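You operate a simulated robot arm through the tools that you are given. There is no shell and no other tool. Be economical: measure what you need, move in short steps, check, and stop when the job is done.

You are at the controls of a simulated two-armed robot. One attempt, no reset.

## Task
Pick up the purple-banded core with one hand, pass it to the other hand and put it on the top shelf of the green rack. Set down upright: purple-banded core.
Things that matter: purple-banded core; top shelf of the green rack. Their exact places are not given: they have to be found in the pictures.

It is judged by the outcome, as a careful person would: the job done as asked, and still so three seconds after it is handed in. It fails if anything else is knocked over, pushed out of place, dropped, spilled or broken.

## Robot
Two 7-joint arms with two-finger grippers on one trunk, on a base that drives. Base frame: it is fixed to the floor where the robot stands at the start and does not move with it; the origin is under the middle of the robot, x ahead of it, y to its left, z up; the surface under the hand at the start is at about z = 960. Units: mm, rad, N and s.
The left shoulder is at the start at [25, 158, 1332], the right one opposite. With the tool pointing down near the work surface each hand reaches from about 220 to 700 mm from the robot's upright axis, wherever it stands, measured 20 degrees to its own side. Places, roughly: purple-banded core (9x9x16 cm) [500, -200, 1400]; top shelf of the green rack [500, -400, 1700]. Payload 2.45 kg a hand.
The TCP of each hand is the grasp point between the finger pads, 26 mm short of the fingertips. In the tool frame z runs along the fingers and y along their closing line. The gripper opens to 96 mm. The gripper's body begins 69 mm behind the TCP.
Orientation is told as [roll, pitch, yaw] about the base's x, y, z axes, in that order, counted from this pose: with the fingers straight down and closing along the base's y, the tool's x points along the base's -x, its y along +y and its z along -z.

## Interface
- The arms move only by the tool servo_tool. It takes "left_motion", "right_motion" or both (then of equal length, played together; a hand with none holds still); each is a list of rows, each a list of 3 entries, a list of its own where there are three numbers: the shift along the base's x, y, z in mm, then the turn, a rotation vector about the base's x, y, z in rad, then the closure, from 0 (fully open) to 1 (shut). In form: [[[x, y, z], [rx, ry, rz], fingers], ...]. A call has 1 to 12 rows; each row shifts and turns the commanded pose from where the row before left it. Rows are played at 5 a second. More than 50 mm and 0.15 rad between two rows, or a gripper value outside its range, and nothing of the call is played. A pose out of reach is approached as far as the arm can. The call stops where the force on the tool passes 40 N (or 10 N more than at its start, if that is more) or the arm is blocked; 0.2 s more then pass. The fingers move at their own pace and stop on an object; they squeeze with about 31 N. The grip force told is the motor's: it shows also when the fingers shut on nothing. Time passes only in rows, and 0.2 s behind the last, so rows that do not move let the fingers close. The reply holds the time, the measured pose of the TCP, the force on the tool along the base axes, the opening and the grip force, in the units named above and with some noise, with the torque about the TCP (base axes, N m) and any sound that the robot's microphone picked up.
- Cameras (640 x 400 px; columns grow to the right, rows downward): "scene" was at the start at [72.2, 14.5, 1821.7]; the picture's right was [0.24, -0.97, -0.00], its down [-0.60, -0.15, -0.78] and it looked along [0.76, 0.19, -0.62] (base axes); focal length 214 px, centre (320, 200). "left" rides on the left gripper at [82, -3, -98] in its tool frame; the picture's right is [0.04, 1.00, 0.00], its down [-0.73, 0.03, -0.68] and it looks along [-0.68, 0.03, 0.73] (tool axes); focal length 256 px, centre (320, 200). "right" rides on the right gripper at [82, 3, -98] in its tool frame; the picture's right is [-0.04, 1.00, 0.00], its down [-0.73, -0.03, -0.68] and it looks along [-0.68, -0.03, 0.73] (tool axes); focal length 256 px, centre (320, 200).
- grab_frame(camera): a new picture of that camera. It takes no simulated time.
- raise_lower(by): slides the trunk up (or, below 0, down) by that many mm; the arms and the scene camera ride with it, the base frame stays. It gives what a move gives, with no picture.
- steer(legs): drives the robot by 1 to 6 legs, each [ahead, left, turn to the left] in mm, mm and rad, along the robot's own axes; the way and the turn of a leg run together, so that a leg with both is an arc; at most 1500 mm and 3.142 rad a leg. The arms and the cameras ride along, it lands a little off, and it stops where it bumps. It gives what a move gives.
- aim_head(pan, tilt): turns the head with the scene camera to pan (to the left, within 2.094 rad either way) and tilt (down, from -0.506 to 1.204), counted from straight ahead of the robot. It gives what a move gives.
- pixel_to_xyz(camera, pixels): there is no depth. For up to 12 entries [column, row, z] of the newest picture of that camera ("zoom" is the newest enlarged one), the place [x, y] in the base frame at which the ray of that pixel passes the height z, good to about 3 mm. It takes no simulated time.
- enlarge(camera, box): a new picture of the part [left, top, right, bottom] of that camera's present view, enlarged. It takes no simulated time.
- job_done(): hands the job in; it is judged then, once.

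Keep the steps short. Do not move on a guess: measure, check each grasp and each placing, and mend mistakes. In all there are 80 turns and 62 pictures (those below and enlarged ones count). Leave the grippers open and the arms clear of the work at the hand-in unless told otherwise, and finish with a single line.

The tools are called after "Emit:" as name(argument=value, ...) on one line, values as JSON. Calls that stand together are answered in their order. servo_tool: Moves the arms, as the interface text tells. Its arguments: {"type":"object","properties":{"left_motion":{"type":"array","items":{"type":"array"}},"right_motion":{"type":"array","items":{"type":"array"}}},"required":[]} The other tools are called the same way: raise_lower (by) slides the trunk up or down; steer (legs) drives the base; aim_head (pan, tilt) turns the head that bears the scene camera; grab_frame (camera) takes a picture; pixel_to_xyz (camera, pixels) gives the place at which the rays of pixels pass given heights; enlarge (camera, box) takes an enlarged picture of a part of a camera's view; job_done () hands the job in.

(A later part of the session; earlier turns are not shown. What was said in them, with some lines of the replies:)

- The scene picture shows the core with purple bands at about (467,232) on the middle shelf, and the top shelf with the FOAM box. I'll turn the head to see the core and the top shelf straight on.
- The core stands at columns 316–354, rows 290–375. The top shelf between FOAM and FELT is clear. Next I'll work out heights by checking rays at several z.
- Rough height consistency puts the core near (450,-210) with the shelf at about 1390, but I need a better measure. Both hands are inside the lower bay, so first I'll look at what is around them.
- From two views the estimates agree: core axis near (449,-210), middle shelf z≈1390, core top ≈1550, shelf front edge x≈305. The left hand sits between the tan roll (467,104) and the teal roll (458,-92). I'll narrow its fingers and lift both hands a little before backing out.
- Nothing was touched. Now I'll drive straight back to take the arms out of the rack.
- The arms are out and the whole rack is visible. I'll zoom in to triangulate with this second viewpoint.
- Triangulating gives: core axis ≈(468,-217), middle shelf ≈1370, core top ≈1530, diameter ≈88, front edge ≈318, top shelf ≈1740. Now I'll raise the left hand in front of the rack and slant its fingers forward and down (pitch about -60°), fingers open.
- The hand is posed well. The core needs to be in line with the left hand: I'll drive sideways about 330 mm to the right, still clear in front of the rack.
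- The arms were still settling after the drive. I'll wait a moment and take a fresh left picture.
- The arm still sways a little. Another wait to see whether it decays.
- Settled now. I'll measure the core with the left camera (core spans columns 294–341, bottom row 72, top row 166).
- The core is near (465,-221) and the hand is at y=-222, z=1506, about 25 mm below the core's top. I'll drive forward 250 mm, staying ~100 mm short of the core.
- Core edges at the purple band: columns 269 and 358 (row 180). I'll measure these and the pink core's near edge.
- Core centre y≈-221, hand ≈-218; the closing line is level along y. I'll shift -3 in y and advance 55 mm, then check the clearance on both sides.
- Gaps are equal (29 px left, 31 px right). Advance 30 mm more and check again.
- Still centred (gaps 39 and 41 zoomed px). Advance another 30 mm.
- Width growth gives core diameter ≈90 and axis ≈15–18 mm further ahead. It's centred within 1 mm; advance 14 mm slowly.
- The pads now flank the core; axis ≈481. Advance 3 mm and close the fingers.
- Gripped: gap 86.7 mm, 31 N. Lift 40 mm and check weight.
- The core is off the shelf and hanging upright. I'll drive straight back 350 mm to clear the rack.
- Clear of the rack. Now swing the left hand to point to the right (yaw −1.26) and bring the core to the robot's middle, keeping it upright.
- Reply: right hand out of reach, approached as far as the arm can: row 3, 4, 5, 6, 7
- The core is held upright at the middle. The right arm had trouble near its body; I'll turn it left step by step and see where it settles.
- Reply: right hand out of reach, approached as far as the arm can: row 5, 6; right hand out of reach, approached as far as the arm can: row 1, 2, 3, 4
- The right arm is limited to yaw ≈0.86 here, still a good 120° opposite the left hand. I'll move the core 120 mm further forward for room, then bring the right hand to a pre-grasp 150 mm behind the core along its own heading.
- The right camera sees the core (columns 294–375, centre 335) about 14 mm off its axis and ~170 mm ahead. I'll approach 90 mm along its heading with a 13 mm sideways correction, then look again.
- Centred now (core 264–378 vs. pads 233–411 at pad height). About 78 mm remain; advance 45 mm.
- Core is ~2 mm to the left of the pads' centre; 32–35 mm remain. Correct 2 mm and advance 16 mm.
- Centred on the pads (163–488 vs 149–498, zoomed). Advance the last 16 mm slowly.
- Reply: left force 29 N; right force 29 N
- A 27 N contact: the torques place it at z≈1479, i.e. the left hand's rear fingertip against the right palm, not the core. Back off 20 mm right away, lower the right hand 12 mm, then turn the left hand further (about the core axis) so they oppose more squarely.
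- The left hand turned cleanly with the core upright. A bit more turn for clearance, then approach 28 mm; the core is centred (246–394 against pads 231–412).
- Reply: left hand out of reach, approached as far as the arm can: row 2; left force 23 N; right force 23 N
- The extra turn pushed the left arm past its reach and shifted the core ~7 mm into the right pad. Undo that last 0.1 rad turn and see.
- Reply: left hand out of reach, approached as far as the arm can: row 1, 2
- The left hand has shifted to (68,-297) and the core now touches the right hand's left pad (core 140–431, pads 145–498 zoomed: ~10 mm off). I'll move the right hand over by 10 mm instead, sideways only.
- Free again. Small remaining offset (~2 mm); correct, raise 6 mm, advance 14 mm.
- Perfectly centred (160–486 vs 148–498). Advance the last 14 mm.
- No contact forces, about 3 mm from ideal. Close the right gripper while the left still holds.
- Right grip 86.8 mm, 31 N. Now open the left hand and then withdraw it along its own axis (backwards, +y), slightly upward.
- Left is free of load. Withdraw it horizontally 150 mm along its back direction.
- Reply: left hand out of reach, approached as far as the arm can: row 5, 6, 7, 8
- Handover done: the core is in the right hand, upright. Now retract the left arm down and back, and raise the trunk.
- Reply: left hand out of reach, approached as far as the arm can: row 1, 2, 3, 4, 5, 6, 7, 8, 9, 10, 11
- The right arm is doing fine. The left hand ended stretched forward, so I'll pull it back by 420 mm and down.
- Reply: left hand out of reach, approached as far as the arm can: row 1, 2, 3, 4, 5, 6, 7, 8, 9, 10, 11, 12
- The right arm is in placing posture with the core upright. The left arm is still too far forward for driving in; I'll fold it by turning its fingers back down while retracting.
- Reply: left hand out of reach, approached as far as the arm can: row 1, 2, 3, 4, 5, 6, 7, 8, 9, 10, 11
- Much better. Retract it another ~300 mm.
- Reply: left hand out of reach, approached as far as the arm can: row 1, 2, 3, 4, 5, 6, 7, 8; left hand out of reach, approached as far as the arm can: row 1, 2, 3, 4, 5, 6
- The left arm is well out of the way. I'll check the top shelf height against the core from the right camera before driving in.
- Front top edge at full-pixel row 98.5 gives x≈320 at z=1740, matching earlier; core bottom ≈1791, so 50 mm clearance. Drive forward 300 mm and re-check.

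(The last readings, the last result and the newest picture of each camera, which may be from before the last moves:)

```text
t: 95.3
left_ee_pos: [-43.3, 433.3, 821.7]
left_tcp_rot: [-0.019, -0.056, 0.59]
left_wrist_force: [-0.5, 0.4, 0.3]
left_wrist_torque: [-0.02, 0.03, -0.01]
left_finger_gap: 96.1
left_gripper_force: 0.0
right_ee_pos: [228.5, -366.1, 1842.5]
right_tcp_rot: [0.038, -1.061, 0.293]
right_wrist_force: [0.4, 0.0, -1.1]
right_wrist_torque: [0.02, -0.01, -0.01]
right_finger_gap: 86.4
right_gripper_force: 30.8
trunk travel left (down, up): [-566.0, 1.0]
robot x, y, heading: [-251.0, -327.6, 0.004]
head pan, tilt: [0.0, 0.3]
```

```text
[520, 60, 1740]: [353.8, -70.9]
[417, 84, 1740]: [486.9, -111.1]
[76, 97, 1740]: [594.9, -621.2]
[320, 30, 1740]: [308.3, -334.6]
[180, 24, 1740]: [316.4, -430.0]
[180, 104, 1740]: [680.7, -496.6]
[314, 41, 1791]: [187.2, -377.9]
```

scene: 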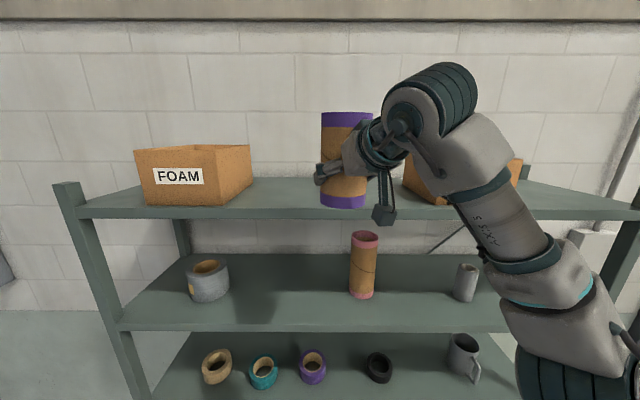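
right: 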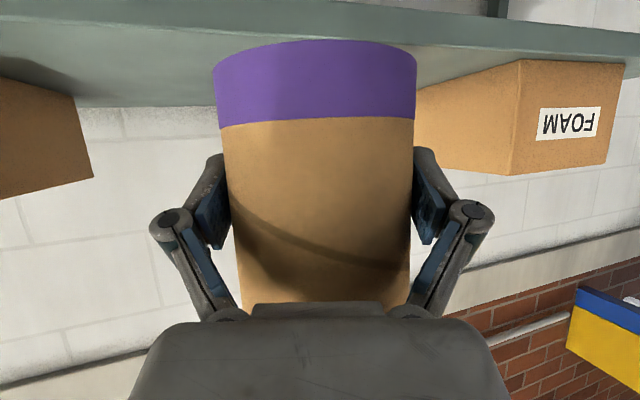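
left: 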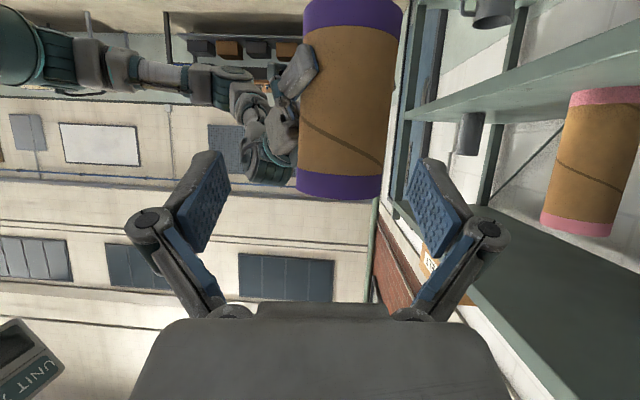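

The shelf spans x 315–680; FOAM ends at y≈-110, FELT at ≈-620. The spot (430,-365) is well clear. Drive forward 200 mm more.

Emit:
steer(legs=[[100, 0, 0], [100, 0, 0]])

Emit:
servo_tool(right_motion=[[[0, 0, 0], [0, 0, 0], 1], [[0, 0, 0], [0, 0, 0], 1], [[0, 0, 0], [0, 0, 0], 1], [[0, 0, 0], [0, 0, 0], 1], [[0, 0, 0], [0, 0, 0], 1], [[0, 0, 0], [0, 0, 0], 1], [[0, 0, 0], [0, 0, 0], 1], [[0, 0, 0], [0, 0, 0], 1]])

Emit:
grab_frame(camera="scene")

```text
t: 97.2
left_ee_pos: [143.2, 432.6, 823.8]
left_tcp_rot: [-0.024, -0.062, 0.594]
left_wrist_force: [0.2, -0.1, 0.8]
left_wrist_torque: [0.01, -0.03, 0.02]
left_finger_gap: 96.0
left_gripper_force: 0.0
right_ee_pos: [406.2, -364.2, 1848.8]
right_tcp_rot: [0.03, -1.072, 0.302]
right_wrist_force: [-0.4, -0.2, -1.5]
right_wrist_torque: [0.0, 0.0, 0.0]
right_finger_gap: 86.3
right_gripper_force: 30.7
trunk travel left (down, up): [-566.0, 1.0]
robot x, y, heading: [-52.4, -327.7, 0.004]
head pan, tilt: [0.0, 0.3]
```

```text
t: 99.0
left_ee_pos: [157.7, 434.3, 823.6]
left_tcp_rot: [-0.016, -0.061, 0.588]
left_wrist_force: [-1.0, -0.1, 0.4]
left_wrist_torque: [0.01, 0.0, 0.0]
left_finger_gap: 96.2
left_gripper_force: 0.1
right_ee_pos: [427.1, -369.3, 1842.8]
right_tcp_rot: [0.04, -1.06, 0.294]
right_wrist_force: [0.5, -1.0, -2.4]
right_wrist_torque: [0.01, 0.01, 0.04]
right_finger_gap: 86.2
right_gripper_force: 31.6
trunk travel left (down, up): [-566.0, 1.0]
robot x, y, heading: [-52.0, -328.0, -0.0]
head pan, tilt: [0.0, 0.3]
```

```text
10 pictures are left
```

scene: 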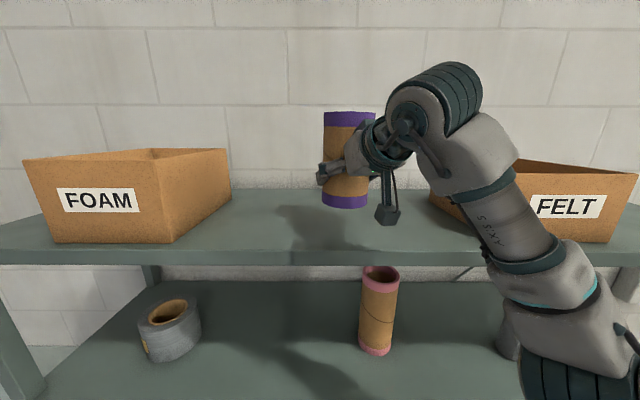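

The core is above the free spot, upright. Lower 40 mm, then feel for the shelf.

Emit:
servo_tool(right_motion=[[[0, 0, -10], [0, 0, 0], 1], [[0, 0, -10], [0, 0, 0], 1], [[0, 0, -10], [0, 0, 0], 1], [[0, 0, -8], [0, 0, 0], 1], [[0, 0, 0], [0, 0, 0], 1], [[0, 0, 0], [0, 0, 0], 1]])

Emit:
enlarge(camera="scene", box=[270, 80, 450, 240])

```text
t: 100.4
left_ee_pos: [157.5, 435.0, 823.7]
left_tcp_rot: [-0.014, -0.061, 0.589]
left_wrist_force: [0.2, 0.2, -1.6]
left_wrist_torque: [0.0, 0.01, -0.01]
left_finger_gap: 95.6
left_gripper_force: 0.0
right_ee_pos: [426.6, -370.2, 1805.1]
right_tcp_rot: [0.042, -1.063, 0.292]
right_wrist_force: [0.0, 0.4, -1.5]
right_wrist_torque: [0.0, 0.0, 0.04]
right_finger_gap: 86.6
right_gripper_force: 31.1
trunk travel left (down, up): [-566.0, 1.0]
robot x, y, heading: [-53.3, -327.4, -0.004]
head pan, tilt: [0.0, 0.3]
```

```text
2.50 times, centred on (360, 160) of scene
```

zoom: 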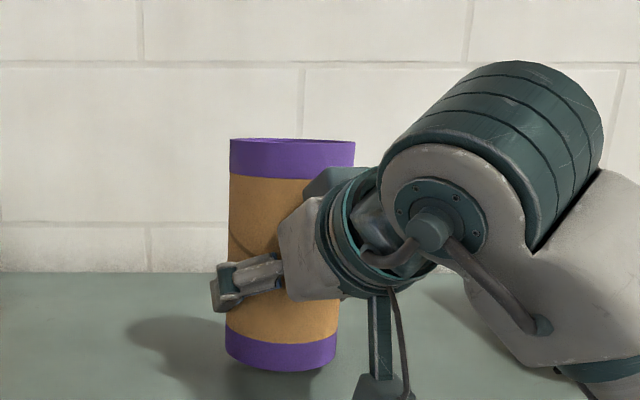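

Taking perspective into account the core is within ~1° of upright. Now lower in 2 mm steps to feel contact.

Emit:
servo_tool(right_motion=[[[0, 0, -2], [0, 0, 0], 1], [[0, 0, -2], [0, 0, 0], 1], [[0, 0, -2], [0, 0, 0], 1], [[0, 0, -1], [0, 0, 0], 1], [[0, 0, 0], [0, 0, 0], 1]])

Emit:
servo_tool(right_motion=[[[0, 0, -1], [0, 0, 0], 1], [[0, 0, -1], [0, 0, 0], 1], [[0, 0, -1], [0, 0, 0], 1], [[0, 0, 0], [0, 0, 0], 1]])

```text
t: 101.6
left_ee_pos: [157.0, 434.0, 824.8]
left_tcp_rot: [-0.017, -0.061, 0.587]
left_wrist_force: [1.1, 0.7, 0.5]
left_wrist_torque: [0.0, 0.02, 0.01]
left_finger_gap: 95.7
left_gripper_force: 0.0
right_ee_pos: [425.9, -369.0, 1797.2]
right_tcp_rot: [0.041, -1.061, 0.294]
right_wrist_force: [0.2, -0.5, -2.7]
right_wrist_torque: [0.03, 0.01, -0.02]
right_finger_gap: 86.4
right_gripper_force: 30.7
trunk travel left (down, up): [-566.0, 1.0]
robot x, y, heading: [-47.6, -327.2, 0.002]
head pan, tilt: [0.0, 0.3]
```

```text
t: 102.6
left_ee_pos: [157.4, 434.9, 824.4]
left_tcp_rot: [-0.015, -0.062, 0.587]
left_wrist_force: [-0.1, 0.0, -0.2]
left_wrist_torque: [0.0, -0.01, 0.03]
left_finger_gap: 95.9
left_gripper_force: 0.1
right_ee_pos: [424.8, -370.3, 1794.7]
right_tcp_rot: [0.043, -1.063, 0.293]
right_wrist_force: [-0.1, 0.0, -2.4]
right_wrist_torque: [0.01, 0.01, 0.01]
right_finger_gap: 86.8
right_gripper_force: 31.5
trunk travel left (down, up): [-566.0, 1.0]
robot x, y, heading: [-55.6, -327.4, 0.003]
head pan, tilt: [0.0, 0.3]
```

No contact yet (z 1794.7). Continue in small steps.

Emit:
servo_tool(right_motion=[[[0, 0, -1], [0, 0, 0], 1], [[0, 0, -1], [0, 0, 0], 1], [[0, 0, -1], [0, 0, 0], 1], [[0, 0, 0], [0, 0, 0], 1]])

Emit:
servo_tool(right_motion=[[[0, 0, -1], [0, 0, 0], 1], [[0, 0, -1], [0, 0, 0], 1], [[0, 0, 0], [0, 0, 0], 1]])

Emit:
enlarge(camera="scene", box=[270, 80, 450, 240])

```text
t: 103.6
left_ee_pos: [156.7, 434.0, 824.2]
left_tcp_rot: [-0.016, -0.061, 0.588]
left_wrist_force: [0.0, 0.2, -0.5]
left_wrist_torque: [0.03, 0.02, 0.02]
left_finger_gap: 96.0
left_gripper_force: 0.1
right_ee_pos: [425.8, -370.0, 1791.3]
right_tcp_rot: [0.04, -1.062, 0.292]
right_wrist_force: [-0.1, 0.2, -1.0]
right_wrist_torque: [0.04, -0.01, 0.0]
right_finger_gap: 86.3
right_gripper_force: 30.9
trunk travel left (down, up): [-566.0, 1.0]
robot x, y, heading: [-50.6, -326.3, 0.002]
head pan, tilt: [0.0, 0.3]
```

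```text
t: 104.4
left_ee_pos: [157.5, 434.6, 824.1]
left_tcp_rot: [-0.014, -0.061, 0.587]
left_wrist_force: [-0.2, -0.2, -0.2]
left_wrist_torque: [-0.03, 0.04, -0.03]
left_finger_gap: 96.0
left_gripper_force: 0.0
right_ee_pos: [425.1, -369.9, 1791.6]
right_tcp_rot: [0.042, -1.066, 0.292]
right_wrist_force: [6.3, 0.5, 20.3]
right_wrist_torque: [-0.49, 0.44, 0.16]
right_finger_gap: 86.4
right_gripper_force: 30.9
trunk travel left (down, up): [-566.0, 1.0]
robot x, y, heading: [-49.2, -323.8, -0.004]
head pan, tilt: [0.0, 0.3]
```

```text
2.50 times, centred on (360, 160) of scene
```

zoom: 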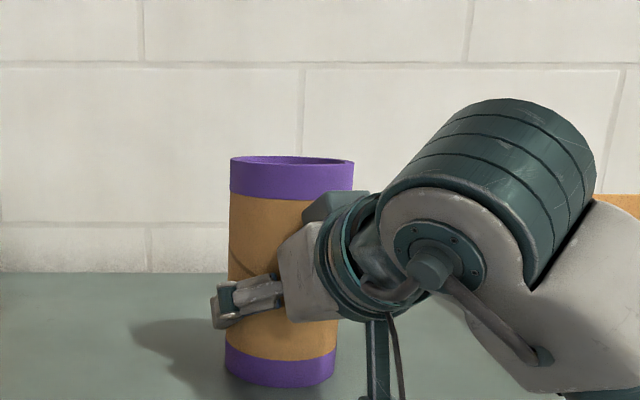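

Contact: 22 N upward change, acting at the core's rim (offset ≈(-37,-24) mm), so the core touches the shelf with a slight lean. Relieve 1 mm and open gradually.

Emit:
servo_tool(right_motion=[[[0, 0, 1], [0, 0, 0], 1], [[0, 0, 0], [0, 0, 0], 0.09], [[0, 0, 0], [0, 0, 0], 0.08], [[0, 0, 0], [0, 0, 0], 0.06], [[0, 0, 0], [0, 0, 0], 0.04], [[0, 0, 0], [0, 0, 0], 0.02], [[0, 0, 0], [0, 0, 0], 0], [[0, 0, 0], [0, 0, 0], 0], [[0, 0, 0], [0, 0, 0], 0]])

Emit:
enlarge(camera="scene", box=[270, 80, 450, 240])

Emit:
grab_frame(camera="right")

```text
t: 106.4
left_ee_pos: [156.6, 434.0, 823.8]
left_tcp_rot: [-0.015, -0.061, 0.587]
left_wrist_force: [0.8, 0.6, -0.2]
left_wrist_torque: [-0.02, -0.03, 0.0]
left_finger_gap: 96.0
left_gripper_force: 0.1
right_ee_pos: [425.6, -369.2, 1791.6]
right_tcp_rot: [0.041, -1.064, 0.293]
right_wrist_force: [-0.2, -1.0, -0.9]
right_wrist_torque: [0.0, -0.02, 0.01]
right_finger_gap: 95.9
right_gripper_force: 0.0
trunk travel left (down, up): [-566.0, 1.0]
robot x, y, heading: [-56.1, -328.2, 0.003]
head pan, tilt: [0.0, 0.3]
```

```text
2.50 times, centred on (360, 160) of scene
```

zoom: 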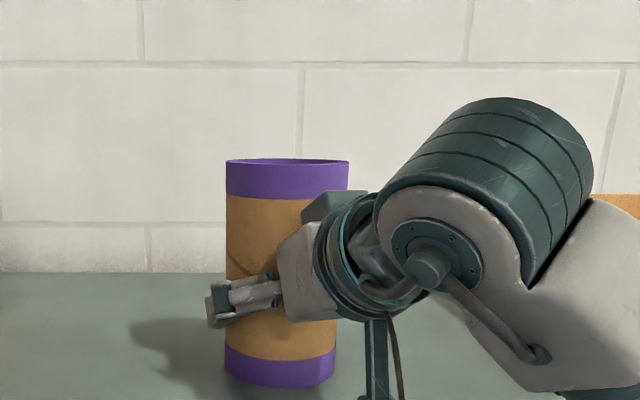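

```text
6 pictures are left
```

right: 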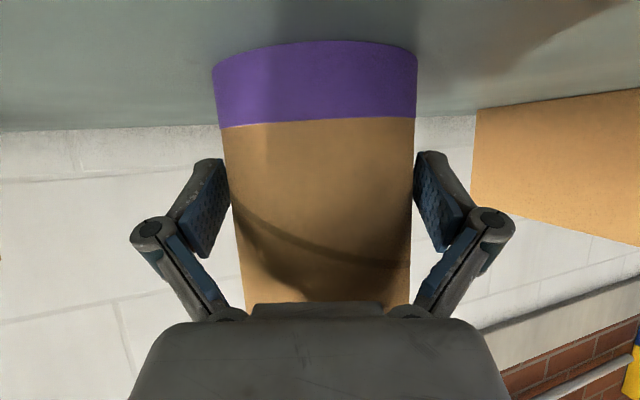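

The core stands flat on its own and the pads are evenly spaced. Withdraw straight back along the hand's heading (0.33 rad), slowly.

Emit:
servo_tool(right_motion=[[[-4.7, -1.6, 0], [0, 0, 0], 0], [[-4.7, -1.6, 0], [0, 0, 0], 0], [[-4.7, -1.6, 0], [0, 0, 0], 0], [[-4.7, -1.6, 0], [0, 0, 0], 0], [[0, 0, 0], [0, 0, 0], 0]])

Emit:
enlarge(camera="right", box=[160, 30, 480, 280])

```text
t: 107.6
left_ee_pos: [157.1, 434.4, 823.5]
left_tcp_rot: [-0.016, -0.06, 0.588]
left_wrist_force: [-0.4, 0.2, -0.2]
left_wrist_torque: [0.01, 0.0, 0.04]
left_finger_gap: 95.9
left_gripper_force: 0.0
right_ee_pos: [406.2, -376.8, 1790.9]
right_tcp_rot: [0.038, -1.064, 0.293]
right_wrist_force: [0.1, 0.3, 0.4]
right_wrist_torque: [0.03, 0.0, 0.04]
right_finger_gap: 96.1
right_gripper_force: 0.1
trunk travel left (down, up): [-566.0, 1.0]
robot x, y, heading: [-54.6, -326.2, 0.005]
head pan, tilt: [0.0, 0.3]
```

```text
1.60 times, centred on (320, 155) of right
```

zoom: 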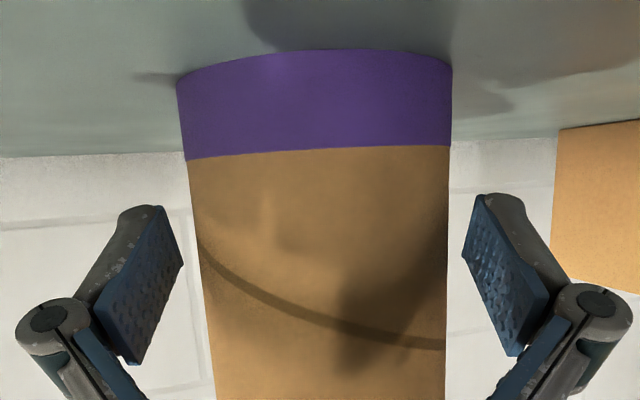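

Clear on both sides and no force. Continue back another 110 mm.

Emit:
servo_tool(right_motion=[[[-9.4, -3.2, 0], [0, 0, 0], 0], [[-9.4, -3.2, 0], [0, 0, 0], 0], [[-14, -4.8, 0], [0, 0, 0], 0], [[-14, -4.8, 3], [0, 0, 0], 0], [[-19, -6.4, 5], [0, 0, 0], 0], [[-19, -6.4, 5], [0, 0, 0], 0], [[-19, -6.4, 5], [0, 0, 0], 0], [[0, 0, 0], [0, 0, 0], 0]])

Emit:
steer(legs=[[-150, 0, 0], [-150, 0, 0]])

Emit:
grab_frame(camera="scene")

```text
t: 109.4
left_ee_pos: [154.3, 433.5, 824.4]
left_tcp_rot: [-0.015, -0.059, 0.59]
left_wrist_force: [0.2, 0.2, 0.6]
left_wrist_torque: [0.0, -0.01, -0.02]
left_finger_gap: 95.9
left_gripper_force: 0.0
right_ee_pos: [302.2, -411.3, 1808.0]
right_tcp_rot: [0.044, -1.062, 0.292]
right_wrist_force: [0.4, 0.6, 0.0]
right_wrist_torque: [0.0, -0.04, -0.01]
right_finger_gap: 96.1
right_gripper_force: 0.0
trunk travel left (down, up): [-566.0, 1.0]
robot x, y, heading: [-49.2, -326.5, 0.0]
head pan, tilt: [0.0, 0.3]
```

```text
t: 111.7
left_ee_pos: [-143.7, 434.1, 822.7]
left_tcp_rot: [-0.015, -0.057, 0.589]
left_wrist_force: [0.2, 0.9, 0.0]
left_wrist_torque: [0.01, -0.01, 0.0]
left_finger_gap: 96.2
left_gripper_force: 0.0
right_ee_pos: [6.9, -411.3, 1807.1]
right_tcp_rot: [0.043, -1.059, 0.294]
right_wrist_force: [0.1, -0.4, -0.4]
right_wrist_torque: [-0.02, -0.05, -0.05]
right_finger_gap: 96.0
right_gripper_force: 0.1
trunk travel left (down, up): [-566.0, 1.0]
robot x, y, heading: [-349.6, -326.8, 0.003]
head pan, tilt: [0.0, 0.3]
```

```text
4 pictures are left
```

scene: 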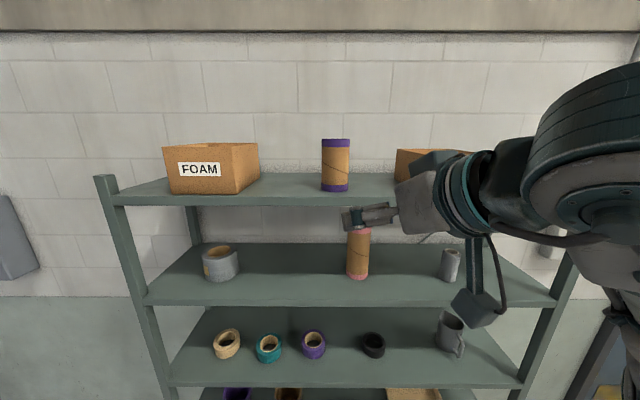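

The core stands upright at (335,165) on the top shelf. Nothing else has moved, both grippers are open and the arms are clear. Handing in.

Emit:
job_done()

```text
The job is handed in.
```

The purple-banded core was picked up with the left hand, passed to the right hand and set upright on the top shelf of the green rack; nothing else was moved, both grippers are open and both arms are clear.
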